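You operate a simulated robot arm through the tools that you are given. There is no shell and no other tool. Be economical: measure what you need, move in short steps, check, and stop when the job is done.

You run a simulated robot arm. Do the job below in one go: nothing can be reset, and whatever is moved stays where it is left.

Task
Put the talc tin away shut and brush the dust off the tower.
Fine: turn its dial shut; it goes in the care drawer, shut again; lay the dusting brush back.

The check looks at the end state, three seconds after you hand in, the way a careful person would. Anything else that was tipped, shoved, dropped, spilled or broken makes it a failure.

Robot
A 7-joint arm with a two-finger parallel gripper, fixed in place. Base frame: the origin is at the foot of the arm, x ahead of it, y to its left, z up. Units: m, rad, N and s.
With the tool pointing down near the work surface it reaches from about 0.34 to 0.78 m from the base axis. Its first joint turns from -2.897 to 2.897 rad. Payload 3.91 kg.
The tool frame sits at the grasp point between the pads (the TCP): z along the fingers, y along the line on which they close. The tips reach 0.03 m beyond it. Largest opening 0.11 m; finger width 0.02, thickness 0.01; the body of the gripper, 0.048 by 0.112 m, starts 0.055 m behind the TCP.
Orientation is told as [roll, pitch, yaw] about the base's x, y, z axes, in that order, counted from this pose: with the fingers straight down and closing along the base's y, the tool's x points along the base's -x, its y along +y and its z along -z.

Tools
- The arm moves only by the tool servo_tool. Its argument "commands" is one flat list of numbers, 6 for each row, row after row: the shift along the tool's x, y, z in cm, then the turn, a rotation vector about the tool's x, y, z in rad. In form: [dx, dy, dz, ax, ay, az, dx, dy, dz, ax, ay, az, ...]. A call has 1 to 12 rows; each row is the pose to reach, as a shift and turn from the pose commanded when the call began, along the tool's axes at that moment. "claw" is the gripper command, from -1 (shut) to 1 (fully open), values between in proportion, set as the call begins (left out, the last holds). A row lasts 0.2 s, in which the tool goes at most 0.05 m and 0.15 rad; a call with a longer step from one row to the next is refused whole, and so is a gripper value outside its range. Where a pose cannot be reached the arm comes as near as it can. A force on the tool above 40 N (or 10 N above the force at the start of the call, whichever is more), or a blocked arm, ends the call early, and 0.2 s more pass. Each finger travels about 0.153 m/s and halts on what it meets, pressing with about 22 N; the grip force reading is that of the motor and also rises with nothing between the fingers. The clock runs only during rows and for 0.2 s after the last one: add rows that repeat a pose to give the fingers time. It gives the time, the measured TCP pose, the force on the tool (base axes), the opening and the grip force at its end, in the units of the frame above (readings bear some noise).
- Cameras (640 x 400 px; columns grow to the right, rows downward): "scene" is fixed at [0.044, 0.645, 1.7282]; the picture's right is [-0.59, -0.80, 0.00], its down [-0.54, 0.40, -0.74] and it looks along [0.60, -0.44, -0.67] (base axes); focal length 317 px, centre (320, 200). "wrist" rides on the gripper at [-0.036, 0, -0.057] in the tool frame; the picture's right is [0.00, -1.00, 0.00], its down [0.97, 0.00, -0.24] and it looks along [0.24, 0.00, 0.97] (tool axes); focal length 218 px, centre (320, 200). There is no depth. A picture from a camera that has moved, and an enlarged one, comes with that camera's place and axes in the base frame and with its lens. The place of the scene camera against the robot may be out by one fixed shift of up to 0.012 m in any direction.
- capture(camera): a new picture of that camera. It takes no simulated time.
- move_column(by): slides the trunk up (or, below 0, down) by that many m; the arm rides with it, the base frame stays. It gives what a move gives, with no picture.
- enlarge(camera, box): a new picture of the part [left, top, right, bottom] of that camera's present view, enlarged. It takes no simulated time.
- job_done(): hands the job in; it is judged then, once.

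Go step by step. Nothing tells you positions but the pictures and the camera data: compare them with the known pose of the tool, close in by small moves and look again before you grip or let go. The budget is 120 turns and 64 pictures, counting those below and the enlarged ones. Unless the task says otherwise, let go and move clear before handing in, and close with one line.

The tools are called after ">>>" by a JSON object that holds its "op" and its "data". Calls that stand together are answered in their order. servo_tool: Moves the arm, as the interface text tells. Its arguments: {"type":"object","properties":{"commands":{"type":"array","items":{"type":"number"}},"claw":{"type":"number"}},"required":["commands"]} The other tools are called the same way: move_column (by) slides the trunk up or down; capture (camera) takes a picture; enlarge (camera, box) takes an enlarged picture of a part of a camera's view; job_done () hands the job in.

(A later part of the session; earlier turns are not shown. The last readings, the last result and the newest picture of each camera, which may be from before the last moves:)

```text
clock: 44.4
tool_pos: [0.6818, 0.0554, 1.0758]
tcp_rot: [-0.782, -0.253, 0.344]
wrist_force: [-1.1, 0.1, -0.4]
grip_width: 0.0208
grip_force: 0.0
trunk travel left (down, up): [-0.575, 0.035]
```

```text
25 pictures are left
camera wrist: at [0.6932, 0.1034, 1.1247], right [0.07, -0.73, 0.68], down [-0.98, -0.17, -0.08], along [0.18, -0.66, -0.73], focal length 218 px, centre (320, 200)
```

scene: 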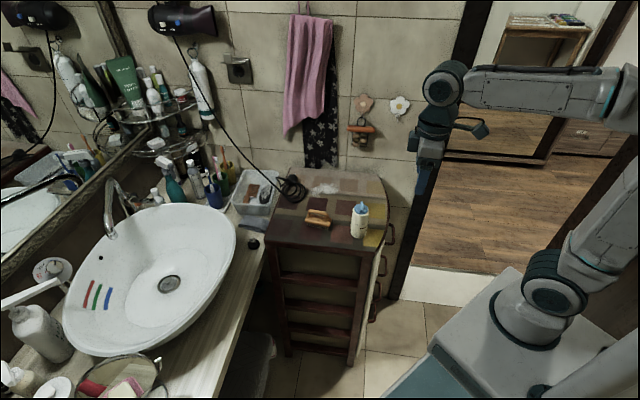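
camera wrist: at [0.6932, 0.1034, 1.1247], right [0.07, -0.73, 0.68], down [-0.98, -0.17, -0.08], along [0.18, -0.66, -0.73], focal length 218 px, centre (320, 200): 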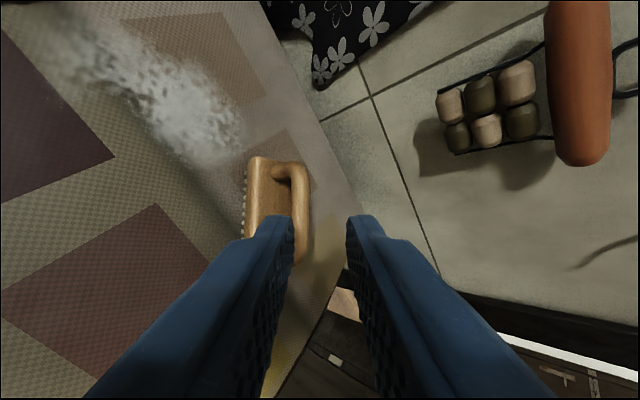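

The brush stands flat. I bring the hand upright above it and open for a body grip.

>>> {"op": "servo_tool", "data": {"commands": [-0.35, -1.17, -0.26, -0.117, 0, 0.043, -0.7, -2.35, -0.52, -0.235, 0, 0.086, -1.05, -3.52, -0.79, -0.352, 0, 0.129, -1.39, -4.7, -1.05, -0.469, 0, 0.171, -1.74, -5.87, -1.31, -0.587, 0, 0.214, -2.09, -7.04, -1.57, -0.704, 0, 0.257], "claw": 0.3}}

>>> {"op": "capture", "data": {"camera": "wrist"}}

```text
clock: 45.8
tool_pos: [0.7005, 0.0188, 1.141]
tcp_rot: [-0.001, -0.352, 0.1]
wrist_force: [0.3, 0.4, 0.0]
grip_width: 0.0716
grip_force: 0.2
trunk travel left (down, up): [-0.575, 0.035]
```

```text
24 pictures are left
camera wrist: at [0.7162, 0.021, 1.207], right [0.1, -0.99, 0.0], down [-0.99, -0.1, -0.11], along [0.11, 0.01, -0.99], focal length 218 px, centre (320, 200)
```

wrist: 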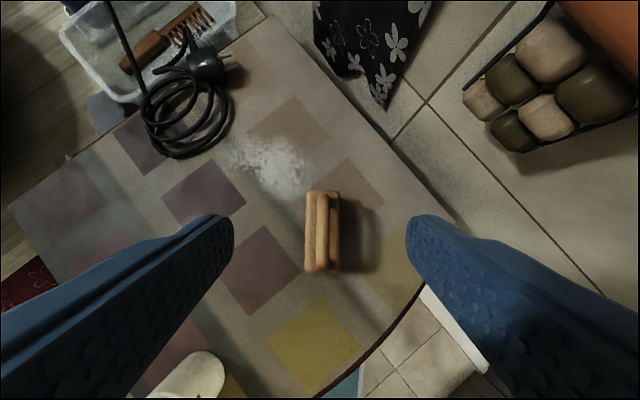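

The brush is flat at about (0.71,0.017). I lower the fingers over its wooden body.

>>> {"op": "servo_tool", "data": {"commands": [1.3, -0.1, 3.7, 0.004, 0, 0.01, 2.6, -0.2, 7.4, 0.008, 0, 0.022, 3.9, -0.27, 11.1, 0.012, 0, 0.034, 4.5, -0.27, 13, 0.012, 0, 0.034, 4.97, -0.27, 14.26, 0.012, 0, 0.034]}}

>>> {"op": "capture", "data": {"camera": "wrist"}}

```text
clock: 47.0
tool_pos: [0.7043, 0.0174, 0.9891]
tcp_rot: [-0.002, -0.351, 0.064]
wrist_force: [1.1, -0.1, 0.0]
grip_width: 0.0716
grip_force: 0.0
trunk travel left (down, up): [-0.575, 0.035]
```

```text
23 pictures are left
camera wrist: at [0.7189, 0.0191, 1.0551], right [0.06, -1.0, 0.0], down [-0.99, -0.06, -0.11], along [0.11, 0.01, -0.99], focal length 218 px, centre (320, 200)
```

wrist: 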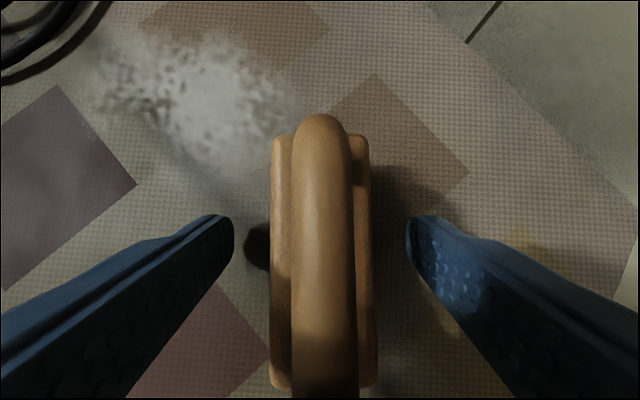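

Well centred. Closing on the body.

>>> {"op": "servo_tool", "data": {"commands": [0, 0, 0, 0, 0, 0, 0, 0, 0, 0, 0, 0, 0, 0, 0, 0, 0, 0], "claw": -1}}

```text
clock: 47.8
tool_pos: [0.7037, 0.0173, 0.989]
tcp_rot: [-0.002, -0.351, 0.065]
wrist_force: [0.3, 0.2, -0.2]
grip_width: 0.0354
grip_force: 22.1
trunk travel left (down, up): [-0.575, 0.035]
```

Held by the body (0.035 m). I lift, move to the dust's left end, lower with a slight press and stroke toward -y.

>>> {"op": "servo_tool", "data": {"commands": [-0.69, 0, -1.88, 0, 0, 0, -2.62, 2.37, -1.17, 0, 0, 0, -4.55, 4.74, -0.47, 0, 0, 0, -6.39, 7.03, 0.2, 0, 0, 0, -8.22, 9.3, 0.87, 0, 0, 0, -7.44, 9.3, 2.98, 0, 0, 0, -7.36, 8, 2.95, 0, 0, 0, -7.24, 6.01, 2.9, 0, 0, 0, -7.13, 4.2, 2.87, 0, 0, 0, -7.02, 2.51, 2.83, 0, 0, 0, -6.84, -0.48, 2.76, 0, 0, 0]}}

>>> {"op": "enlarge", "data": {"camera": "scene", "box": [290, 150, 370, 215]}}

```text
clock: 50.2
tool_pos: [0.779, 0.0112, 0.9877]
tcp_rot: [-0.001, -0.351, 0.062]
wrist_force: [1.3, -3.6, 8.2]
grip_width: 0.0354
grip_force: 22.3
trunk travel left (down, up): [-0.575, 0.035]
```

```text
6.15 times, centred on (330, 182) of scene
camera zoom: at [0.044, 0.645, 1.7282], right [-0.59, -0.8, 0.0], down [-0.54, 0.4, -0.74], along [0.6, -0.44, -0.67], focal length 1952 px, centre (258, 308)
```

zoom: 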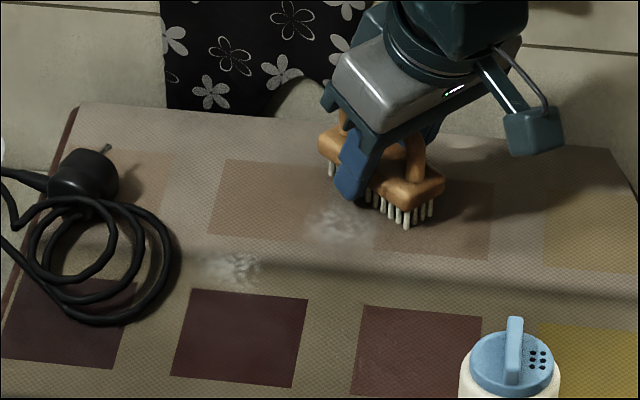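

Very effective now: only two faint patches remain. A few more back-and-forth strokes.

>>> {"op": "servo_tool", "data": {"commands": [-0.3, 4.9, 0.11, 0, 0, 0, -0.58, 9.3, 0.21, 0, 0, 0, -0.63, 10.28, 0.23, 0, 0, 0, 1.24, 10.41, -0.45, 0, 0, 0, 1.17, 11.61, -0.43, 0, 0, 0, 1.44, 7.12, -0.53, 0, 0, 0, 1.69, 3.12, -0.61, 0, 0, 0, 0.94, 0.07, -0.34, 0, 0, 0, -0.18, 2.99, 0.07, 0, 0, 0, -0.37, 5.99, 0.13, 0, 0, 0, 0.82, 2.06, -0.3, 0, 0, 0, 1.06, -1.93, -0.38, 0, 0, 0]}}

>>> {"op": "enlarge", "data": {"camera": "scene", "box": [290, 150, 370, 215]}}

```text
clock: 52.8
tool_pos: [0.7673, -0.004, 0.9877]
tcp_rot: [-0.002, -0.353, 0.063]
wrist_force: [1.6, 0.9, 15.7]
grip_width: 0.0351
grip_force: 22.3
trunk travel left (down, up): [-0.575, 0.035]
```

```text
6.15 times, centred on (330, 182) of scene
camera zoom: at [0.044, 0.645, 1.7282], right [-0.59, -0.8, 0.0], down [-0.54, 0.4, -0.74], along [0.6, -0.44, -0.67], focal length 1952 px, centre (258, 308)
```

zoom: 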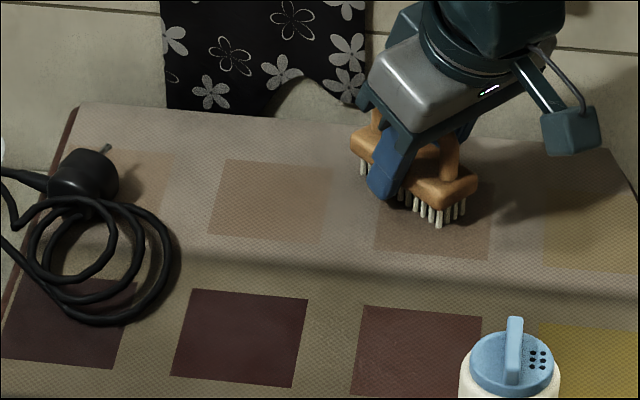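

The tower is clean. With this tilt a block on the gripper would come near the tin if I used the brush's old angle, so I return it to its old place turned slightly (yaw 0.2), lifting well clear on the way.

>>> {"op": "servo_tool", "data": {"commands": [-1.37, 0, -3.76, 0, 0, 0, -2.74, 0, -7.51, 0, 0, 0, -0.9, 3.83, -8.18, -0.008, 0, -0.02, 0.93, 7.67, -8.85, -0.016, 0, -0.043, 2.77, 11.5, -9.52, -0.024, 0, -0.065, 4.61, 15.33, -10.19, -0.031, 0, -0.086, 6.44, 19.17, -10.86, -0.039, 0, -0.108, 8.28, 23, -11.53, -0.047, 0, -0.129, 9.6, 23, -7.9, -0.047, 0, -0.129, 10.92, 23, -4.3, -0.047, 0, -0.129]}}

>>> {"op": "enlarge", "data": {"camera": "scene", "box": [270, 140, 400, 250]}}

```text
clock: 55.0
tool_pos: [0.6362, 0.2174, 0.9893]
tcp_rot: [-0.001, -0.351, 0.202]
wrist_force: [0.3, 0.3, -0.8]
grip_width: 0.0351
grip_force: 21.4
trunk travel left (down, up): [-0.575, 0.035]
```

```text
3.64 times, centred on (335, 195) of scene
camera zoom: at [0.044, 0.645, 1.7282], right [-0.59, -0.8, 0.0], down [-0.54, 0.4, -0.74], along [0.6, -0.44, -0.67], focal length 1153 px, centre (266, 218)
```

zoom: 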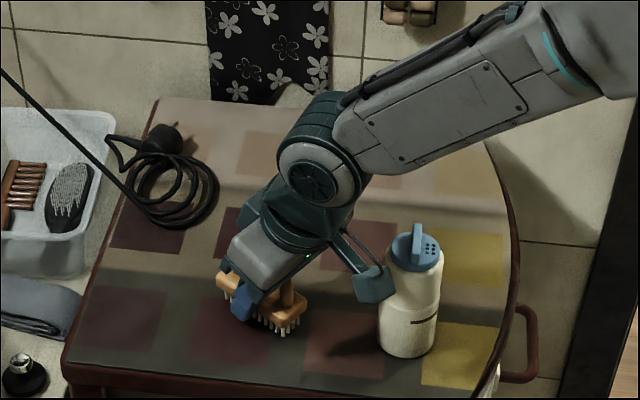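

In place and clear of the tin. I lower a millimetre, release, and back out along the tool axis.

>>> {"op": "servo_tool", "data": {"commands": [0.03, 0, 0.09, 0, 0, 0, 0.03, 0, 0.09, 0, 0, 0]}}

>>> {"op": "servo_tool", "data": {"commands": [0, 0, 0, 0, 0, 0, 0, 0, 0, 0, 0, 0], "claw": 0.3}}

>>> {"op": "servo_tool", "data": {"commands": [-0.7, 0, -1.9, 0, 0, 0, -2, 0, -5.6, 0, 0, 0, -3.4, 0, -9.4, 0, 0, 0, -5, 0, -13.8, 0, 0, 0]}}

>>> {"op": "capture", "data": {"camera": "wrist"}}

```text
clock: 55.6
tool_pos: [0.635, 0.2178, 0.9889]
tcp_rot: [-0.002, -0.351, 0.203]
wrist_force: [-0.7, -0.6, -0.1]
grip_width: 0.0352
grip_force: 22.2
trunk travel left (down, up): [-0.575, 0.035]
```

```text
clock: 56.2
tool_pos: [0.6353, 0.2187, 0.988]
tcp_rot: [0.0, -0.351, 0.202]
wrist_force: [-0.4, 0.3, 0.5]
grip_width: 0.0714
grip_force: 0.0
trunk travel left (down, up): [-0.575, 0.035]
```

```text
clock: 57.2
tool_pos: [0.6356, 0.2188, 1.1372]
tcp_rot: [-0.003, -0.352, 0.202]
wrist_force: [-0.1, 0.0, 0.2]
grip_width: 0.0715
grip_force: 0.0
trunk travel left (down, up): [-0.575, 0.035]
```

```text
19 pictures are left
camera wrist: at [0.6507, 0.2228, 1.2034], right [0.2, -0.98, 0.0], down [-0.97, -0.2, -0.11], along [0.11, 0.02, -0.99], focal length 218 px, centre (320, 200)
```

wrist: 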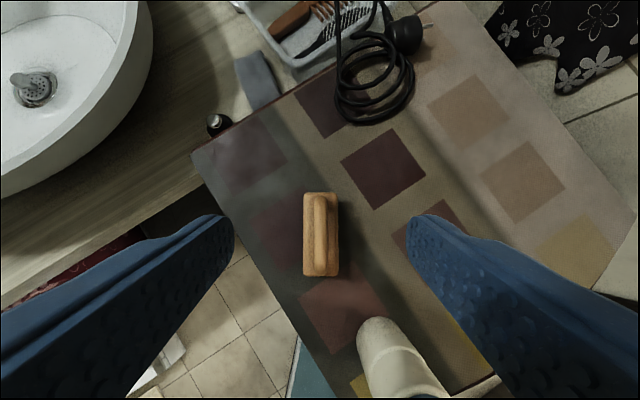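

Brush is back, standing on its bristles; the surface is clean. Now above the tin, upright, to study its dial.

>>> {"op": "servo_tool", "data": {"commands": [1.9, -1.8, -2.4, 0, 0.09, 0, 3.7, -3.6, -4.7, 0, 0.18, 0, 5.6, -5.4, -7.1, 0, 0.27, 0, 7.43, -7.22, -9.43, 0, 0.35, 0]}}

>>> {"op": "enlarge", "data": {"camera": "wrist", "box": [260, 180, 380, 300]}}

>>> {"op": "enlarge", "data": {"camera": "scene", "box": [345, 195, 375, 245]}}

```text
clock: 58.2
tool_pos: [0.5514, 0.1253, 1.2004]
tcp_rot: [0.002, -0.002, 0.2]
wrist_force: [-0.4, -1.2, -0.7]
grip_width: 0.0715
grip_force: 0.0
trunk travel left (down, up): [-0.575, 0.035]
```

```text
3.33 times, centred on (320, 240) of wrist
camera zoom: at [0.5866, 0.1345, 1.2578], right [0.2, -0.98, 0.0], down [-0.95, -0.19, 0.24], along [-0.24, -0.05, -0.97], focal length 728 px, centre (320, 67)
```

zoom: 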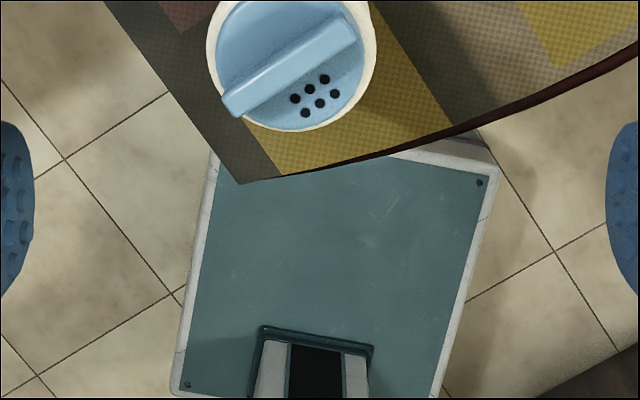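

```text
8.00 times, centred on (360, 220) of scene
camera zoom: at [0.044, 0.645, 1.7282], right [-0.59, -0.8, 0.0], down [-0.54, 0.4, -0.74], along [0.6, -0.44, -0.67], focal length 2537 px, centre (0, 40)
```

zoom: 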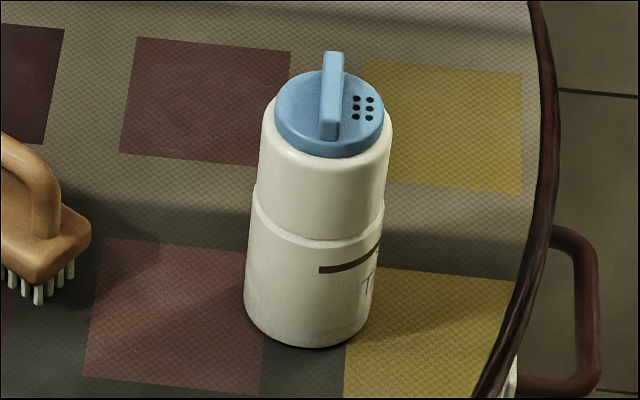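

No index marks; holes are showing, i.e. open. The fin lies along (0.69,-0.71) with its centre at about (0.540,0.133). I turn the gripper to straddle the fin and look.

>>> {"op": "servo_tool", "data": {"commands": [0.1, 0.1, 0.8, 0, 0, 0.143, 0.3, 0.3, 1.7, 0, 0, 0.286, 0.4, 0.4, 2.5, 0, 0, 0.429, 0.6, 0.5, 3.4, 0, 0, 0.571, 0.7, 0.7, 4.3, 0, 0, 0.714, 0.8, 0.8, 5.1, 0, 0, 0.857, 0.97, 0.95, 6, 0, 0, 1.0]}}

>>> {"op": "capture", "data": {"camera": "wrist"}}

```text
clock: 59.8
tool_pos: [0.5382, 0.134, 1.1388]
tcp_rot: [-0.001, -0.002, -0.803]
wrist_force: [-0.4, 0.4, 0.9]
grip_width: 0.0712
grip_force: 0.0
trunk travel left (down, up): [-0.575, 0.035]
```

```text
16 pictures are left
camera wrist: at [0.5645, 0.1101, 1.1967], right [-0.72, -0.7, 0.0], down [-0.68, 0.7, 0.24], along [-0.17, 0.17, -0.97], focal length 218 px, centre (320, 200)
```

wrist: 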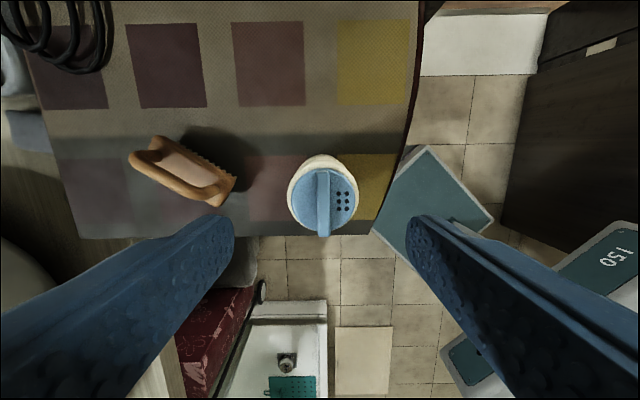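

Fin is centred and aligned. I descend so the fingertips straddle the fin just above the dial face.

>>> {"op": "servo_tool", "data": {"commands": [-0.1, -0.1, 2, 0, 0, 0, -0.15, -0.2, 4, 0, 0, 0, -0.18, -0.2, 5, 0, 0, 0, -0.18, -0.2, 5.4, 0, 0, 0]}}

>>> {"op": "enlarge", "data": {"camera": "scene", "box": [330, 185, 390, 245]}}

```text
clock: 60.8
tool_pos: [0.539, 0.1327, 1.0836]
tcp_rot: [0.001, -0.001, -0.799]
wrist_force: [-0.6, 0.3, 0.1]
grip_width: 0.0716
grip_force: 0.0
trunk travel left (down, up): [-0.575, 0.035]
```

```text
6.67 times, centred on (360, 215) of scene
camera zoom: at [0.044, 0.645, 1.7282], right [-0.59, -0.8, 0.0], down [-0.54, 0.4, -0.74], along [0.6, -0.44, -0.67], focal length 2114 px, centre (53, 100)
```

zoom: 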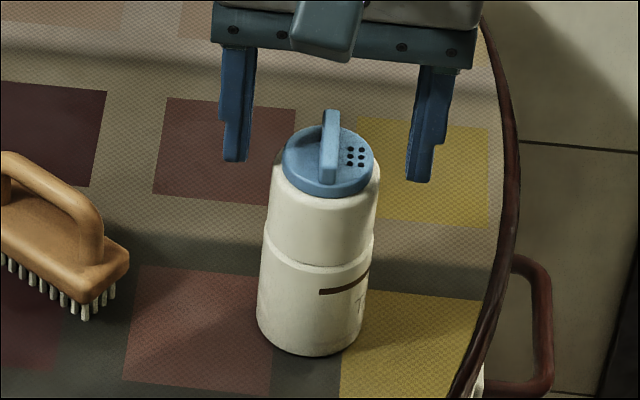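

The tips look a few millimetres below the dial face; I raise 1 cm and close on the fin.

>>> {"op": "servo_tool", "data": {"commands": [0, 0, -1.0, 0, 0, 0, 0, 0, -1.0, 0, 0, 0]}}

>>> {"op": "servo_tool", "data": {"commands": [0, 0, 0, 0, 0, 0, 0, 0, 0, 0, 0, 0, 0, 0, 0, 0, 0, 0], "claw": -1}}

>>> {"op": "enlarge", "data": {"camera": "scene", "box": [330, 185, 390, 245]}}

```text
clock: 61.4
tool_pos: [0.5389, 0.1316, 1.0941]
tcp_rot: [0.0, -0.001, -0.798]
wrist_force: [-0.3, -0.4, -0.1]
grip_width: 0.0717
grip_force: 0.0
trunk travel left (down, up): [-0.575, 0.035]
```

```text
clock: 62.2
tool_pos: [0.5374, 0.1323, 1.0953]
tcp_rot: [0.0, -0.002, -0.798]
wrist_force: [0.0, -0.3, 0.6]
grip_width: 0.0072
grip_force: 22.2
trunk travel left (down, up): [-0.575, 0.035]
```

```text
6.67 times, centred on (360, 215) of scene
camera zoom: at [0.044, 0.645, 1.7282], right [-0.59, -0.8, 0.0], down [-0.54, 0.4, -0.74], along [0.6, -0.44, -0.67], focal length 2114 px, centre (53, 100)
```

zoom: 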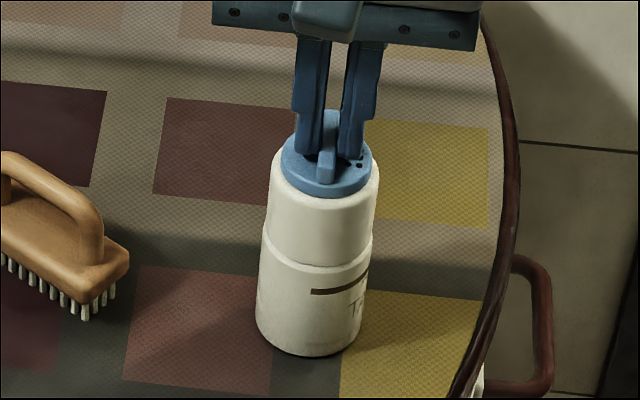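

Fin gripped. I turn clockwise (seen from above) by 0.75 rad and look whether the dial moves against the tin.

>>> {"op": "servo_tool", "data": {"commands": [0, 0, 0, 0, 0, 0.125, 0, 0, 0, 0, 0, 0.25, 0, 0, 0, 0, 0, 0.375, 0, 0, 0, 0, 0, 0.5, 0, 0, 0, 0, 0, 0.625, 0, 0, 0, 0, 0, 0.75]}}

>>> {"op": "enlarge", "data": {"camera": "scene", "box": [330, 185, 390, 245]}}

```text
clock: 63.6
tool_pos: [0.5381, 0.1316, 1.0945]
tcp_rot: [0.002, -0.002, -1.55]
wrist_force: [0.0, -0.2, 0.0]
grip_width: 0.0072
grip_force: 22.4
trunk travel left (down, up): [-0.575, 0.035]
```

```text
6.67 times, centred on (360, 215) of scene
camera zoom: at [0.044, 0.645, 1.7282], right [-0.59, -0.8, 0.0], down [-0.54, 0.4, -0.74], along [0.6, -0.44, -0.67], focal length 2114 px, centre (53, 100)
```

zoom: 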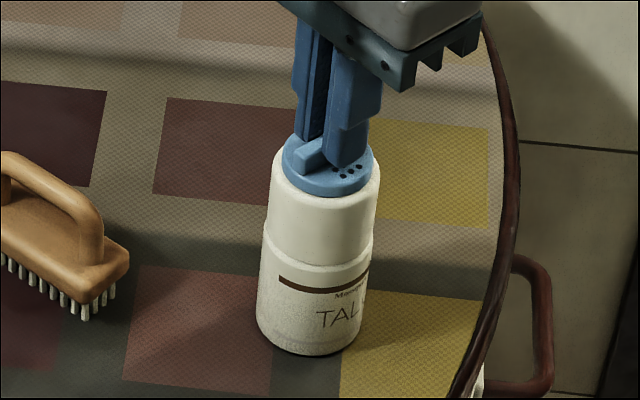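

The whole tin turned along (label moved), so the dial may be at its stop in this sense or table friction is too low. I press down slightly and turn counter-clockwise.

>>> {"op": "servo_tool", "data": {"commands": [0, 0, 0.2, 0, 0, 0, 0, 0, 0.4, 0, 0, 0, 0, 0, 0.4, 0, 0, -0.12, 0, 0, 0.4, 0, 0, -0.24, 0, 0, 0.4, 0, 0, -0.36, 0, 0, 0.4, 0, 0, -0.48, 0, 0, 0.4, 0, 0, -0.6, 0, 0, 0.4, 0, 0, -0.75, 0, 0, 0.4, 0, 0, -0.9, 0, 0, 0.4, 0, 0, -1.05]}}

>>> {"op": "enlarge", "data": {"camera": "scene", "box": [330, 185, 390, 245]}}

```text
clock: 65.8
tool_pos: [0.5375, 0.1332, 1.0914]
tcp_rot: [0.002, -0.001, -0.495]
wrist_force: [6.6, -0.9, 23.8]
grip_width: 0.0072
grip_force: 21.7
trunk travel left (down, up): [-0.575, 0.035]
```

```text
6.67 times, centred on (360, 215) of scene
camera zoom: at [0.044, 0.645, 1.7282], right [-0.59, -0.8, 0.0], down [-0.54, 0.4, -0.74], along [0.6, -0.44, -0.67], focal length 2114 px, centre (53, 100)
```

zoom: 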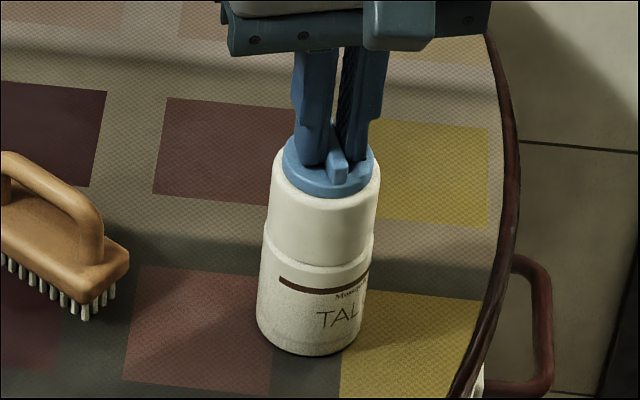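

With the press the dial turns against the tin (label stayed). I continue counter-clockwise another 0.6 rad to reach the stop.

>>> {"op": "servo_tool", "data": {"commands": [0, 0, 0, 0, 0, -0.12, 0, 0, 0, 0, 0, -0.24, 0, 0, 0, 0, 0, -0.36, 0, 0, 0, 0, 0, -0.48, 0, 0, 0, 0, 0, -0.6]}}

>>> {"op": "enlarge", "data": {"camera": "scene", "box": [330, 185, 390, 245]}}

```text
clock: 67.0
tool_pos: [0.5372, 0.1327, 1.092]
tcp_rot: [-0.001, -0.002, 0.105]
wrist_force: [2.3, 2.7, 23.6]
grip_width: 0.0072
grip_force: 21.9
trunk travel left (down, up): [-0.575, 0.035]
```

```text
6.67 times, centred on (360, 215) of scene
camera zoom: at [0.044, 0.645, 1.7282], right [-0.59, -0.8, 0.0], down [-0.54, 0.4, -0.74], along [0.6, -0.44, -0.67], focal length 2114 px, centre (53, 100)
```

zoom: 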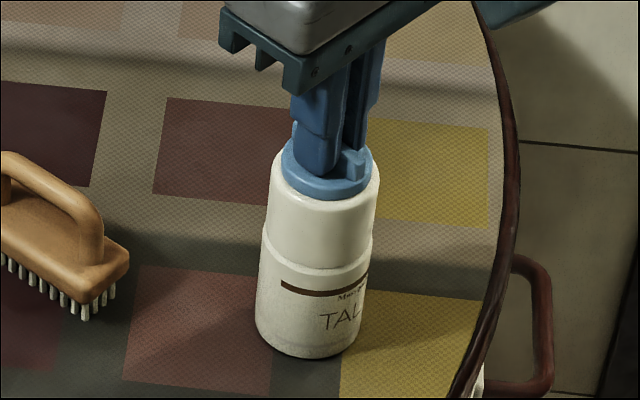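

The body just began to move at the end, so the stop is reached after about 90°. I ease off, release and look at the dial from above.

>>> {"op": "servo_tool", "data": {"commands": [0, 0, -0.35, 0, 0, 0, 0, 0, -0.35, 0, 0, 0]}}

>>> {"op": "servo_tool", "data": {"commands": [0, 0, 0, 0, 0, 0, 0, 0, 0, 0, 0, 0], "claw": 0.2}}

>>> {"op": "servo_tool", "data": {"commands": [0, 0, -3, 0, 0, 0, 0, 0, -6, 0, 0, 0, 0, 0, -9, 0, 0, 0]}}

>>> {"op": "enlarge", "data": {"camera": "wrist", "box": [260, 140, 380, 260]}}

```text
clock: 67.6
tool_pos: [0.5386, 0.1306, 1.091]
tcp_rot: [-0.002, 0.003, 0.1]
wrist_force: [0.1, -0.9, 0.1]
grip_width: 0.0072
grip_force: 22.1
trunk travel left (down, up): [-0.575, 0.035]
```

```text
clock: 68.2
tool_pos: [0.538, 0.1319, 1.0936]
tcp_rot: [-0.001, 0.0, 0.102]
wrist_force: [-0.1, 0.0, 0.7]
grip_width: 0.0659
grip_force: 0.0
trunk travel left (down, up): [-0.575, 0.035]
```

```text
clock: 69.0
tool_pos: [0.5391, 0.1327, 1.1843]
tcp_rot: [-0.003, 0.0, 0.102]
wrist_force: [0.4, -0.1, 0.0]
grip_width: 0.0662
grip_force: 0.1
trunk travel left (down, up): [-0.575, 0.035]
```

```text
3.33 times, centred on (320, 200) of wrist
camera zoom: at [0.5766, 0.1373, 1.2422], right [0.1, -0.99, 0.0], down [-0.97, -0.1, 0.24], along [-0.24, -0.03, -0.97], focal length 728 px, centre (320, 200)
```

zoom: 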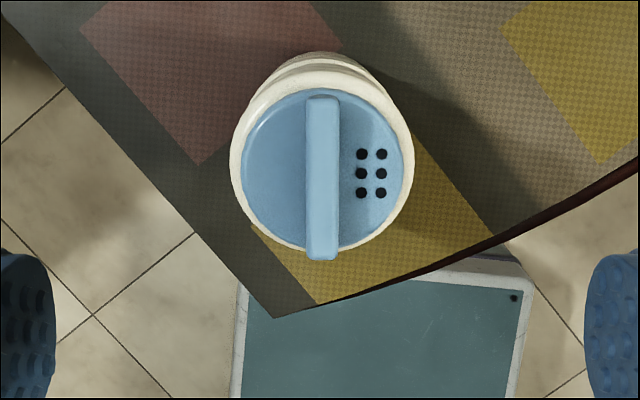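

The holes are fixed in the dial, so the angle is what matters. To be sure it's at the stop, I regrip and turn on a bit with press, watching the label.

>>> {"op": "servo_tool", "data": {"commands": [0, 0, 3, 0, 0, 0, 0, 0, 6, 0, 0, 0, 0, 0, 9, 0, 0, 0]}}

>>> {"op": "servo_tool", "data": {"commands": [0, 0, 0, 0, 0, 0, 0, 0, 0, 0, 0, 0, 0, 0, 0, 0, 0, 0], "claw": -1}}

>>> {"op": "servo_tool", "data": {"commands": [0, 0, 0.2, 0, 0, 0, 0, 0, 0.35, 0, 0, 0, 0, 0, 0.35, 0, 0, -0.12, 0, 0, 0.35, 0, 0, -0.24, 0, 0, 0.35, 0, 0, -0.36, 0, 0, 0.35, 0, 0, -0.5]}}

>>> {"op": "enlarge", "data": {"camera": "scene", "box": [330, 185, 390, 245]}}

```text
clock: 69.8
tool_pos: [0.5393, 0.1324, 1.0937]
tcp_rot: [-0.004, 0.0, 0.101]
wrist_force: [0.9, 0.1, 0.5]
grip_width: 0.0662
grip_force: 0.1
trunk travel left (down, up): [-0.575, 0.035]
```

```text
clock: 70.6
tool_pos: [0.5402, 0.1315, 1.0933]
tcp_rot: [-0.003, 0.001, 0.101]
wrist_force: [-0.2, -0.7, -0.1]
grip_width: 0.0073
grip_force: 22.0
trunk travel left (down, up): [-0.575, 0.035]
```

```text
clock: 72.0
tool_pos: [0.538, 0.1316, 1.0905]
tcp_rot: [-0.003, -0.002, 0.604]
wrist_force: [1.2, 0.4, 16.4]
grip_width: 0.0073
grip_force: 22.3
trunk travel left (down, up): [-0.575, 0.035]
```

```text
6.67 times, centred on (360, 215) of scene
camera zoom: at [0.044, 0.645, 1.7282], right [-0.59, -0.8, 0.0], down [-0.54, 0.4, -0.74], along [0.6, -0.44, -0.67], focal length 2114 px, centre (53, 100)
```

zoom: 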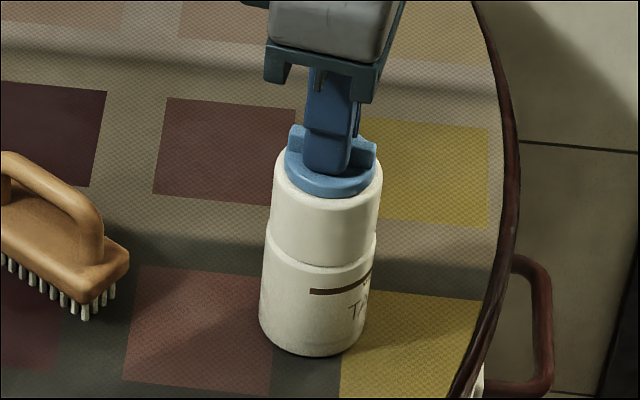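

The body turned with it this time, so the dial is at its stop: shut. Next: release the fin, rise, and go open the CARE drawer.

>>> {"op": "servo_tool", "data": {"commands": [0, 0, -0.35, 0, 0, 0, 0, 0, -0.35, 0, 0, 0]}}

>>> {"op": "servo_tool", "data": {"commands": [0, 0, 0, 0, 0, 0, 0, 0, 0, 0, 0, 0], "claw": 0.2}}

>>> {"op": "servo_tool", "data": {"commands": [0, 0, -3, 0, 0, 0, 0, 0, -6, 0, 0, 0, 0, 0, -9, 0, 0, 0, 0, 0, -12, 0, 0, 0]}}

```text
clock: 72.6
tool_pos: [0.5366, 0.1322, 1.0927]
tcp_rot: [0.001, 0.003, 0.601]
wrist_force: [-0.4, -0.1, 0.7]
grip_width: 0.0072
grip_force: 22.4
trunk travel left (down, up): [-0.575, 0.035]
```

```text
clock: 73.2
tool_pos: [0.5379, 0.131, 1.0936]
tcp_rot: [-0.001, 0.001, 0.601]
wrist_force: [0.1, -0.2, 0.3]
grip_width: 0.066
grip_force: 0.1
trunk travel left (down, up): [-0.575, 0.035]
```

```text
clock: 74.2
tool_pos: [0.5372, 0.1324, 1.2145]
tcp_rot: [-0.003, 0.0, 0.602]
wrist_force: [-0.5, -0.6, -0.2]
grip_width: 0.0659
grip_force: 0.1
trunk travel left (down, up): [-0.575, 0.035]
```

Moving out in front of the tower with the gripper turned so it closes across the handle bar.

>>> {"op": "servo_tool", "data": {"commands": [3.2, -1.9, 0.1, 0, 0, 0.1387, 6.5, -3.9, 0.3, 0, 0, 0.2774, 9.7, -5.8, 0.4, 0, 0, 0.416, 12.9, -7.7, 0.6, 0, 0, 0.555, 16.1, -9.6, 0.7, 0, 0, 0.6935, 19.4, -11.6, 0.9, 0, 0, 0.832, 22.6, -13.5, 1, 0, 0, 0.971, 25.8, -15.4, 1.2, 0, 0, 1.11, 29.1, -17.4, 1.3, 0, 0, 1.248, 32.3, -19.3, 1.5, 0, 0, 1.387]}}

>>> {"op": "servo_tool", "data": {"commands": [0, 0, 0, -0.14, 0, 0, 0, 0, 0, -0.28, 0, 0, 0, 0, 0, -0.42, 0, 0, 0, 0, 0, -0.56, 0, 0, 0, 0, 0, -0.7, 0, 0]}}

>>> {"op": "move_column", "data": {"by": -0.45}}

>>> {"op": "capture", "data": {"camera": "wrist"}}

```text
clock: 76.4
tool_pos: [0.3831, -0.2085, 1.1979]
tcp_rot: [0.0, -0.002, -0.786]
wrist_force: [-0.3, 0.4, -0.5]
grip_width: 0.0659
grip_force: 0.1
trunk travel left (down, up): [-0.575, 0.035]
```

```text
clock: 77.6
tool_pos: [0.3822, -0.2095, 1.1983]
tcp_rot: [0.703, -0.001, -0.786]
wrist_force: [0.2, 0.2, 0.2]
grip_width: 0.066
grip_force: 0.0
trunk travel left (down, up): [-0.575, 0.035]
```

```text
refused: -0.45 is not a number from -0.4 to 0.4
```

```text
8 pictures are left
camera wrist: at [0.3816, -0.2598, 1.2429], right [-0.54, -0.54, -0.65], down [-0.8, 0.58, 0.18], along [0.27, 0.61, -0.74], focal length 218 px, centre (320, 200)
```

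wrist: 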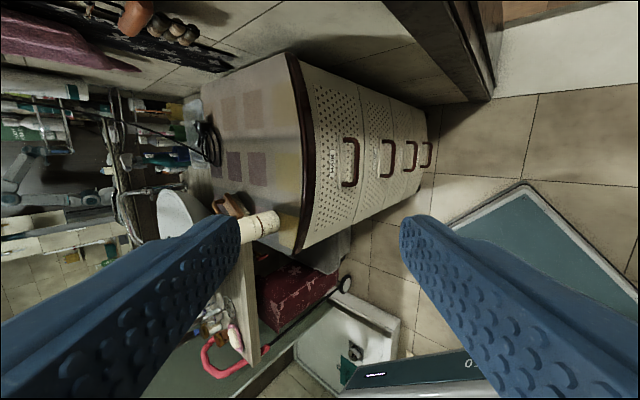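

Handle 2 triangulates to about (0.553,-0.037,0.555). I lower the trunk in two moves and look from close.

>>> {"op": "move_column", "data": {"by": -0.4}}

>>> {"op": "move_column", "data": {"by": -0.15}}

>>> {"op": "servo_tool", "data": {"commands": [0, 1.5, 1.5, 0, 0, 0, 0, 3, 3, 0, 0, 0]}}

>>> {"op": "capture", "data": {"camera": "wrist"}}

```text
clock: 81.4
tool_pos: [0.3803, -0.2099, 0.7987]
tcp_rot: [0.7, -0.002, -0.786]
wrist_force: [-0.3, 0.1, 0.0]
grip_width: 0.0663
grip_force: 0.0
trunk travel left (down, up): [-0.175, 0.435]
```

```text
clock: 83.2
tool_pos: [0.3815, -0.2085, 0.6487]
tcp_rot: [0.699, -0.003, -0.786]
wrist_force: [-0.1, 0.1, -1.1]
grip_width: 0.0658
grip_force: 0.0
trunk travel left (down, up): [-0.025, 0.585]
```

```text
clock: 83.8
tool_pos: [0.4108, -0.179, 0.6435]
tcp_rot: [0.699, -0.002, -0.786]
wrist_force: [0.0, 0.1, 0.0]
grip_width: 0.0659
grip_force: 0.0
trunk travel left (down, up): [-0.025, 0.585]
```

```text
7 pictures are left
camera wrist: at [0.4114, -0.2299, 0.6883], right [-0.54, -0.54, -0.64], down [-0.8, 0.58, 0.18], along [0.27, 0.61, -0.74], focal length 218 px, centre (320, 200)
```

wrist: 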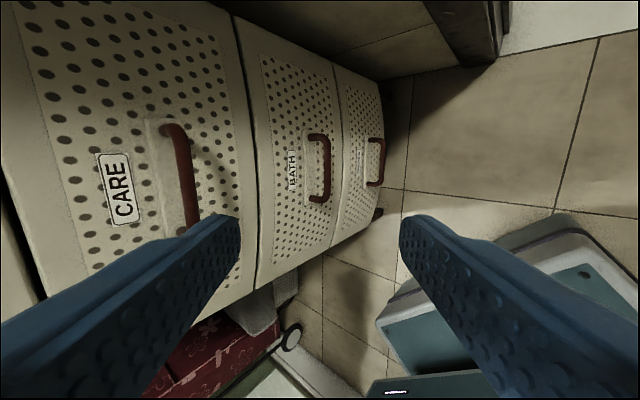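

The CARE bar comes out at about S-centre, (0.538,-0.056,0.617), front face ~4 cm behind it. I narrow the fingers and go to a standoff in line with the bar.

>>> {"op": "servo_tool", "data": {"commands": [-0.1, 4, 1.5, 0, 0, 0, -0.2, 8, 3, 0, 0, 0, -0.3, 11.85, 4.41, 0, 0, 0], "claw": -0.5}}

>>> {"op": "capture", "data": {"camera": "wrist"}}

```text
clock: 84.6
tool_pos: [0.4969, -0.0955, 0.6865]
tcp_rot: [0.7, -0.002, -0.785]
wrist_force: [0.1, 0.8, 0.5]
grip_width: 0.0276
grip_force: 0.0
trunk travel left (down, up): [-0.025, 0.585]
```

```text
6 pictures are left
camera wrist: at [0.4984, -0.146, 0.7314], right [-0.54, -0.54, -0.64], down [-0.8, 0.58, 0.18], along [0.27, 0.61, -0.74], focal length 218 px, centre (320, 200)
```

wrist: 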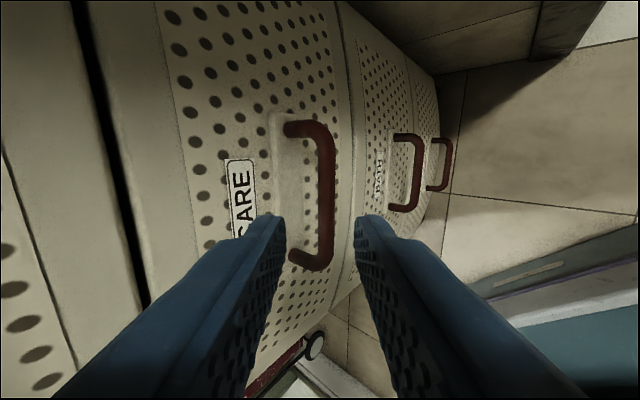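

The bar is nicely between the fingers' line, about 8 cm ahead. I advance 6 cm and close.

>>> {"op": "servo_tool", "data": {"commands": [0, -0.3, 2, 0, 0, 0, 0, -0.35, 4, 0, 0, 0, 0, -0.35, 5, 0, 0, 0, 0, -0.35, 6, 0, 0, 0]}}

>>> {"op": "servo_tool", "data": {"commands": [0, 0, 0, 0, 0, 0, 0, 0, 0, 0, 0, 0, 0, 0, 0, 0, 0, 0], "claw": -1}}

```text
clock: 85.6
tool_pos: [0.5228, -0.0725, 0.6395]
tcp_rot: [0.7, -0.002, -0.786]
wrist_force: [0.2, -0.4, -0.4]
grip_width: 0.0273
grip_force: 0.1
trunk travel left (down, up): [-0.025, 0.585]
```

```text
clock: 86.4
tool_pos: [0.5244, -0.0729, 0.6396]
tcp_rot: [0.699, -0.001, -0.786]
wrist_force: [-2.6, -0.3, -3.1]
grip_width: 0.0117
grip_force: 45.1
trunk travel left (down, up): [-0.025, 0.585]
```

Bar gripped. I pull the drawer straight out by 20 cm.

>>> {"op": "servo_tool", "data": {"commands": [0, -1.53, -1.29, 0, 0, 0, 0, -3.06, -2.58, 0, 0, 0, 0, -4.59, -3.87, 0, 0, 0, 0, -6.12, -5.16, 0, 0, 0, 0, -7.65, -6.45, 0, 0, 0, 0, -9.18, -7.74, 0, 0, 0, 0, -10.7, -9.0, 0, 0, 0, 0, -12.2, -10.3, 0, 0, 0, 0, -13.8, -11.6, 0, 0, 0, 0, -15.3, -12.9, 0, 0, 0]}}

>>> {"op": "capture", "data": {"camera": "scene"}}

```text
clock: 88.6
tool_pos: [0.3812, -0.213, 0.6393]
tcp_rot: [0.7, -0.002, -0.786]
wrist_force: [6.8, -6.6, 6.2]
grip_width: 0.0117
grip_force: 44.8
trunk travel left (down, up): [-0.025, 0.585]
```

```text
5 pictures are left
```

scene: 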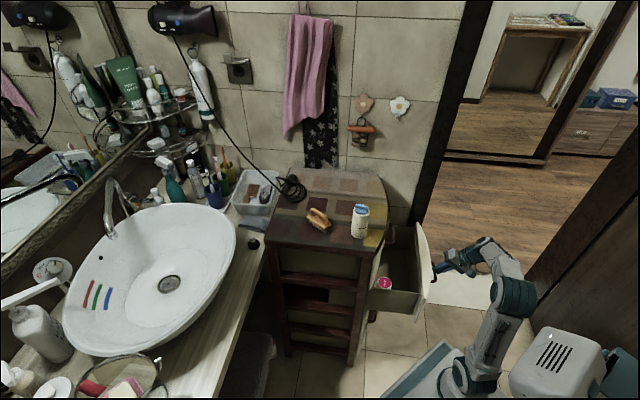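

The drawer is open with a small pink item inside toward its back. I release the handle, back off, and raise the trunk again.

>>> {"op": "servo_tool", "data": {"commands": [0, 0, 0, 0, 0, 0, 0, 0, 0, 0, 0, 0], "claw": -0.5}}

>>> {"op": "servo_tool", "data": {"commands": [0, 0, -3, 0, 0, 0, 0, 0, -6, 0, 0, 0, 0, 0, -9, 0, 0, 0]}}

>>> {"op": "move_column", "data": {"by": 0.4}}

>>> {"op": "move_column", "data": {"by": 0.15}}

>>> {"op": "enlarge", "data": {"camera": "scene", "box": [350, 215, 450, 325]}}

```text
clock: 89.2
tool_pos: [0.3809, -0.2128, 0.6397]
tcp_rot: [0.699, 0.001, -0.786]
wrist_force: [-1.2, -0.1, -0.4]
grip_width: 0.0274
grip_force: 0.1
trunk travel left (down, up): [-0.025, 0.585]
```

```text
clock: 90.0
tool_pos: [0.3411, -0.2545, 0.7082]
tcp_rot: [0.701, -0.001, -0.786]
wrist_force: [-0.1, -0.1, 0.8]
grip_width: 0.0274
grip_force: 0.1
trunk travel left (down, up): [-0.025, 0.585]
```

```text
clock: 93.8
tool_pos: [0.3412, -0.2534, 1.1073]
tcp_rot: [0.699, -0.002, -0.786]
wrist_force: [0.1, 0.1, 0.3]
grip_width: 0.0275
grip_force: 0.1
trunk travel left (down, up): [-0.425, 0.185]
```

```text
clock: 95.6
tool_pos: [0.342, -0.255, 1.2584]
tcp_rot: [0.7, -0.002, -0.784]
wrist_force: [0.0, 0.4, 0.4]
grip_width: 0.0273
grip_force: 0.1
trunk travel left (down, up): [-0.575, 0.035]
```

```text
3.64 times, centred on (400, 270) of scene
camera zoom: at [0.044, 0.645, 1.7282], right [-0.59, -0.8, 0.0], down [-0.54, 0.4, -0.74], along [0.6, -0.44, -0.67], focal length 1153 px, centre (29, -54)
```

zoom: 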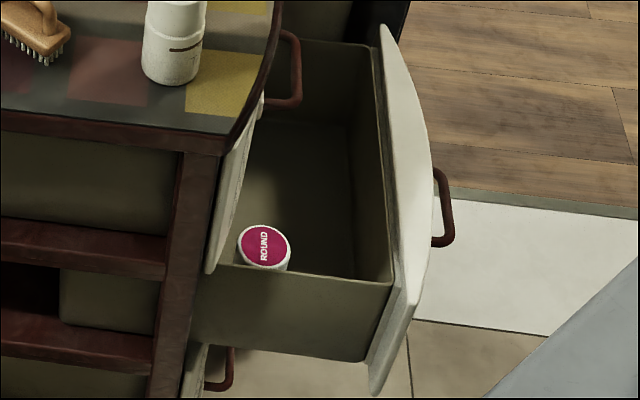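

Drawer is open enough; the jar sits near its middle-back, so I'll set the tin toward the right-front part (about x 0.573, y -0.163). Now back to the tin: straighten the tool and go above it.

>>> {"op": "servo_tool", "data": {"commands": [0, 0, 0, 0.14, 0, 0, 0, 0, 0, 0.28, 0, 0, 0, 0, 0, 0.42, 0, 0, 0, 0, 0, 0.56, 0, 0, 0, 0, 0, 0.7, 0, 0], "claw": 0.2}}

>>> {"op": "servo_tool", "data": {"commands": [1.3, 4.1, 0.6, 0, 0, -0.139, 2.7, 8.2, 1.2, 0, 0, -0.278, 4, 12.4, 1.7, 0, 0, -0.417, 5.4, 16.5, 2.3, 0, 0, -0.556, 6.7, 20.6, 2.9, 0, 0, -0.695, 8, 24.7, 3.5, 0, 0, -0.834, 9.4, 28.8, 4.1, 0, 0, -0.972, 10.7, 33, 4.6, 0, 0, -1.111, 12.1, 37.1, 5.2, 0, 0, -1.25, 13.4, 41.2, 5.8, 0, 0, -1.389]}}

>>> {"op": "capture", "data": {"camera": "wrist"}}

```text
clock: 96.8
tool_pos: [0.3417, -0.2543, 1.2589]
tcp_rot: [-0.003, -0.002, -0.785]
wrist_force: [0.2, 0.5, -0.7]
grip_width: 0.0662
grip_force: 0.1
trunk travel left (down, up): [-0.575, 0.035]
```

```text
clock: 99.0
tool_pos: [0.5399, 0.133, 1.1972]
tcp_rot: [-0.003, 0.001, 0.604]
wrist_force: [0.4, -0.5, -0.3]
grip_width: 0.066
grip_force: 0.1
trunk travel left (down, up): [-0.575, 0.035]
```

```text
3 pictures are left
camera wrist: at [0.5703, 0.1546, 1.2551], right [0.57, -0.82, 0.0], down [-0.8, -0.55, 0.24], along [-0.2, -0.14, -0.97], focal length 218 px, centre (320, 200)
```

wrist: 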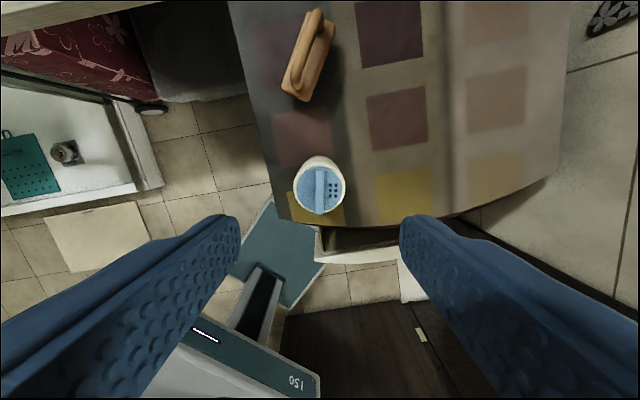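

Fin aligned under the gripper. I descend, close on the fin and lift a little.

>>> {"op": "servo_tool", "data": {"commands": [0, 0, 4, 0, 0, 0, 0, 0, 8, 0, 0, 0, 0, 0, 10.4, 0, 0, 0]}}

>>> {"op": "servo_tool", "data": {"commands": [0, 0, 0, 0, 0, 0, 0, 0, 0, 0, 0, 0, 0, 0, 0, 0, 0, 0], "claw": -1}}

>>> {"op": "servo_tool", "data": {"commands": [0, 0, -1, 0, 0, 0, 0, 0, -3, 0, 0, 0, 0, 0, -6, 0, 0, 0]}}

```text
clock: 99.8
tool_pos: [0.5366, 0.1305, 1.097]
tcp_rot: [-0.001, 0.001, 0.604]
wrist_force: [0.4, -0.4, 1.2]
grip_width: 0.0659
grip_force: 0.2
trunk travel left (down, up): [-0.575, 0.035]
```

```text
clock: 100.6
tool_pos: [0.537, 0.132, 1.0966]
tcp_rot: [-0.002, 0.001, 0.604]
wrist_force: [-0.5, -0.1, 0.0]
grip_width: 0.0074
grip_force: 21.9
trunk travel left (down, up): [-0.575, 0.035]
```

```text
clock: 101.4
tool_pos: [0.5352, 0.1322, 1.1571]
tcp_rot: [-0.002, 0.001, 0.603]
wrist_force: [0.1, 0.4, -1.1]
grip_width: 0.0071
grip_force: 21.4
trunk travel left (down, up): [-0.575, 0.035]
```

The tin is lifted. I carry it in front of the tower above the open drawer.

>>> {"op": "servo_tool", "data": {"commands": [2, -3.75, 0, 0, 0, -0.026, 3.9, -7.5, 0, 0, 0, -0.052, 5.9, -11.3, 0, 0, 0, -0.078, 7.9, -15, 0, 0, 0, -0.104, 9.9, -18.8, 0, 0, 0, -0.13, 11.8, -22.5, 0, 0, 0, -0.156, 13.8, -26.3, 0, 0, 0, -0.181]}}

>>> {"op": "enlarge", "data": {"camera": "scene", "box": [310, 130, 450, 330]}}

```text
clock: 103.0
tool_pos: [0.5734, -0.167, 1.1579]
tcp_rot: [0.001, 0.002, 0.785]
wrist_force: [0.2, -0.4, -1.3]
grip_width: 0.007
grip_force: 22.0
trunk travel left (down, up): [-0.575, 0.035]
```

```text
2.00 times, centred on (380, 230) of scene
camera zoom: at [0.044, 0.645, 1.7282], right [-0.59, -0.8, 0.0], down [-0.54, 0.4, -0.74], along [0.6, -0.44, -0.67], focal length 634 px, centre (200, 140)
```

zoom: 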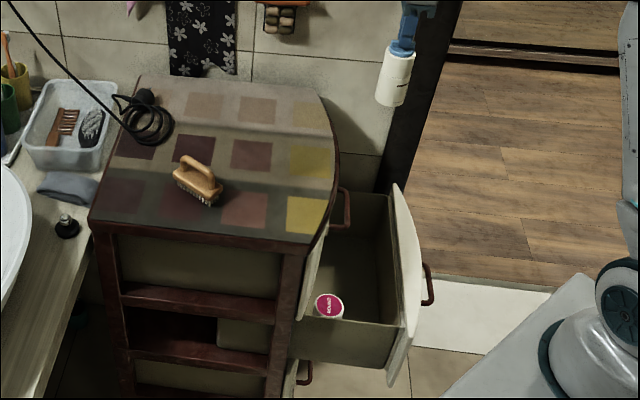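

The tin hangs upright over the right-hand part of the drawer, clear of the jar. I lower with the trunk.

>>> {"op": "move_column", "data": {"by": -0.3}}

>>> {"op": "move_column", "data": {"by": -0.12}}

```text
clock: 106.0
tool_pos: [0.5721, -0.164, 0.8589]
tcp_rot: [-0.004, 0.0, 0.784]
wrist_force: [-0.4, -0.6, -2.6]
grip_width: 0.0071
grip_force: 22.3
trunk travel left (down, up): [-0.275, 0.335]
```

```text
clock: 107.5
tool_pos: [0.5726, -0.1645, 0.7377]
tcp_rot: [-0.001, 0.001, 0.787]
wrist_force: [0.4, 0.5, -2.7]
grip_width: 0.0072
grip_force: 21.9
trunk travel left (down, up): [-0.155, 0.455]
```

Tin base is at about 0.589; the drawer floor should be around 0.54. I continue down gently.

>>> {"op": "servo_tool", "data": {"commands": [0, 0, 1, 0, 0, 0, 0, 0, 2, 0, 0, 0, 0, 0, 3, 0, 0, 0]}}

>>> {"op": "servo_tool", "data": {"commands": [0, 0, 0.4, 0, 0, 0, 0, 0, 0.8, 0, 0, 0]}}

>>> {"op": "servo_tool", "data": {"commands": [0, 0, 0.4, 0, 0, 0, 0, 0, 0.8, 0, 0, 0]}}

```text
clock: 108.3
tool_pos: [0.5744, -0.1647, 0.7075]
tcp_rot: [-0.001, 0.001, 0.783]
wrist_force: [-0.9, -0.4, -2.3]
grip_width: 0.0071
grip_force: 21.8
trunk travel left (down, up): [-0.155, 0.455]
```

```text
clock: 108.9
tool_pos: [0.5737, -0.1639, 0.6977]
tcp_rot: [-0.002, -0.001, 0.783]
wrist_force: [-0.5, 1.0, -2.2]
grip_width: 0.0071
grip_force: 21.3
trunk travel left (down, up): [-0.155, 0.455]
```

```text
clock: 109.5
tool_pos: [0.5726, -0.1652, 0.6906]
tcp_rot: [-0.001, 0.0, 0.785]
wrist_force: [-0.2, 0.4, -1.5]
grip_width: 0.0072
grip_force: 21.8
trunk travel left (down, up): [-0.155, 0.455]
```

>>> {"op": "servo_tool", "data": {"commands": [0, 0, 0.3, 0, 0, 0, 0, 0, 0.6, 0, 0, 0]}}

>>> {"op": "servo_tool", "data": {"commands": [0, 0, 0.3, 0, 0, 0, 0, 0, 0.5, 0, 0, 0]}}

```text
clock: 110.1
tool_pos: [0.5737, -0.165, 0.6871]
tcp_rot: [-0.005, -0.001, 0.787]
wrist_force: [0.0, 0.0, 20.1]
grip_width: 0.0076
grip_force: 22.0
trunk travel left (down, up): [-0.155, 0.455]
```

```text
clock: 110.7
tool_pos: [0.5736, -0.1661, 0.6846]
tcp_rot: [-0.008, -0.003, 0.786]
wrist_force: [2.6, 0.2, 40.6]
grip_width: 0.0073
grip_force: 21.9
trunk travel left (down, up): [-0.155, 0.455]
```

Floor contact felt. I ease the pressure, open, and check the reading.

>>> {"op": "servo_tool", "data": {"commands": [0, 0, -0.3, 0, 0, 0, 0, 0, -0.5, 0, 0, 0]}}

>>> {"op": "servo_tool", "data": {"commands": [0, 0, -0.2, 0, 0, 0, 0, 0, -0.2, 0, 0, 0]}}

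```text
clock: 111.3
tool_pos: [0.5726, -0.164, 0.6846]
tcp_rot: [0.0, 0.002, 0.784]
wrist_force: [3.7, -3.5, 16.7]
grip_width: 0.0075
grip_force: 22.0
trunk travel left (down, up): [-0.155, 0.455]
```

```text
clock: 111.9
tool_pos: [0.5718, -0.1655, 0.6877]
tcp_rot: [0.002, 0.002, 0.787]
wrist_force: [0.6, -0.2, -2.0]
grip_width: 0.0075
grip_force: 21.8
trunk travel left (down, up): [-0.155, 0.455]
```

The tin is hanging just at the floor; I lower 1 mm and open.

>>> {"op": "servo_tool", "data": {"commands": [0, 0, 0.15, 0, 0, 0, 0, 0, 0.15, 0, 0, 0]}}

>>> {"op": "servo_tool", "data": {"commands": [0, 0, 0, 0, 0, 0, 0, 0, 0, 0, 0, 0, 0, 0, 0, 0, 0, 0], "claw": -0.3}}

>>> {"op": "servo_tool", "data": {"commands": [0, 0, -2, 0, 0, 0, 0, 0, -5, 0, 0, 0, 0, 0, -9, 0, 0, 0, 0, 0, -12, 0, 0, 0]}}

>>> {"op": "move_column", "data": {"by": 0.2}}

>>> {"op": "capture", "data": {"camera": "wrist"}}

```text
clock: 112.5
tool_pos: [0.5722, -0.164, 0.6868]
tcp_rot: [0.001, 0.0, 0.785]
wrist_force: [0.9, -0.3, -2.0]
grip_width: 0.0073
grip_force: 21.9
trunk travel left (down, up): [-0.155, 0.455]
```

```text
clock: 113.3
tool_pos: [0.5722, -0.1638, 0.6871]
tcp_rot: [-0.001, 0.0, 0.783]
wrist_force: [0.2, -0.2, 0.4]
grip_width: 0.0384
grip_force: 0.1
trunk travel left (down, up): [-0.155, 0.455]
```

```text
clock: 114.3
tool_pos: [0.5741, -0.1642, 0.807]
tcp_rot: [-0.001, 0.0, 0.785]
wrist_force: [0.4, -0.6, -0.3]
grip_width: 0.0384
grip_force: 0.0
trunk travel left (down, up): [-0.155, 0.455]
```

```text
clock: 116.4
tool_pos: [0.5745, -0.1646, 1.0071]
tcp_rot: [-0.002, 0.0, 0.786]
wrist_force: [0.1, 0.3, 0.0]
grip_width: 0.0385
grip_force: 0.2
trunk travel left (down, up): [-0.355, 0.255]
```

```text
1 pictures are left
camera wrist: at [0.6007, -0.1385, 1.0643], right [0.71, -0.71, 0.0], down [-0.69, -0.69, 0.24], along [-0.17, -0.17, -0.97], focal length 218 px, centre (320, 200)
```

wrist: 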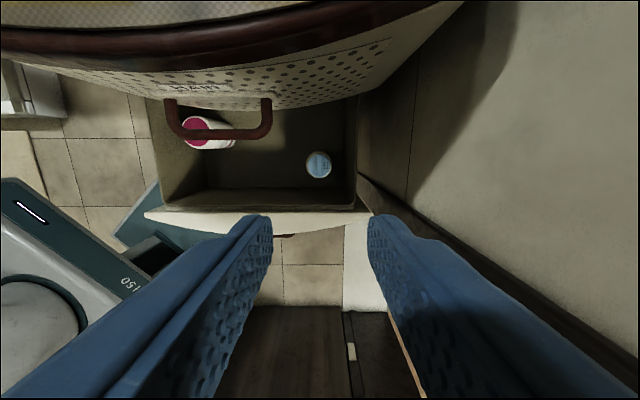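

The tin stands upright in the drawer, dial up. Now I go back to the handle pose used before to push the drawer shut.

>>> {"op": "servo_tool", "data": {"commands": [2.1, 0.9, -0.3, 0, 0, 0.143, 4.2, 1.8, -0.6, 0, 0, 0.286, 6.2, 2.8, -0.8, 0, 0, 0.429, 8.3, 3.7, -1.1, 0, 0, 0.571, 10.4, 4.6, -1.4, 0, 0, 0.714, 12.5, 5.5, -1.7, 0, 0, 0.857, 14.6, 6.5, -2, 0, 0, 1.0, 16.6, 7.4, -2.3, 0, 0, 1.143, 18.7, 8.3, -2.5, 0, 0, 1.286, 20.8, 9.2, -2.8, 0, 0, 1.43, 22.87, 10.14, -3.1, 0, 0, 1.571]}}

>>> {"op": "servo_tool", "data": {"commands": [0, 0, 0, -0.14, 0, 0, 0, 0, 0, -0.28, 0, 0, 0, 0, 0, -0.42, 0, 0, 0, 0, 0, -0.56, 0, 0, 0, 0, 0, -0.7, 0, 0], "claw": -0.5}}

>>> {"op": "move_column", "data": {"by": -0.33}}

```text
clock: 118.8
tool_pos: [0.3396, -0.254, 1.0371]
tcp_rot: [-0.001, 0.001, -0.788]
wrist_force: [-0.1, -1.1, -0.7]
grip_width: 0.0386
grip_force: 0.1
trunk travel left (down, up): [-0.355, 0.255]
```

```text
clock: 120.0
tool_pos: [0.3407, -0.2555, 1.0394]
tcp_rot: [0.703, -0.002, -0.785]
wrist_force: [-0.1, 1.0, 0.4]
grip_width: 0.0273
grip_force: 0.1
trunk travel left (down, up): [-0.355, 0.255]
```

```text
clock: 123.3
tool_pos: [0.34, -0.2537, 0.7089]
tcp_rot: [0.7, -0.001, -0.787]
wrist_force: [-0.1, -0.3, -0.4]
grip_width: 0.0273
grip_force: 0.0
trunk travel left (down, up): [-0.025, 0.585]
```

The pose matches the earlier retreat pose; I advance 9 cm and close on the bar.

>>> {"op": "servo_tool", "data": {"commands": [0, 0, 3, 0, 0, 0, 0, 0, 6, 0, 0, 0, 0, 0, 8, 0, 0, 0, 0, 0, 9, 0, 0, 0]}}

>>> {"op": "servo_tool", "data": {"commands": [0, 0, 0, 0, 0, 0, 0, 0, 0, 0, 0, 0, 0, 0, 0, 0, 0, 0], "claw": -1}}

```text
clock: 124.3
tool_pos: [0.38, -0.214, 0.6397]
tcp_rot: [0.699, 0.0, -0.787]
wrist_force: [1.2, 0.1, 0.4]
grip_width: 0.0275
grip_force: 0.0
trunk travel left (down, up): [-0.025, 0.585]
```

```text
clock: 125.1
tool_pos: [0.3798, -0.2142, 0.6386]
tcp_rot: [0.698, -0.003, -0.788]
wrist_force: [0.5, 1.3, -4.6]
grip_width: 0.0117
grip_force: 45.0
trunk travel left (down, up): [-0.025, 0.585]
```

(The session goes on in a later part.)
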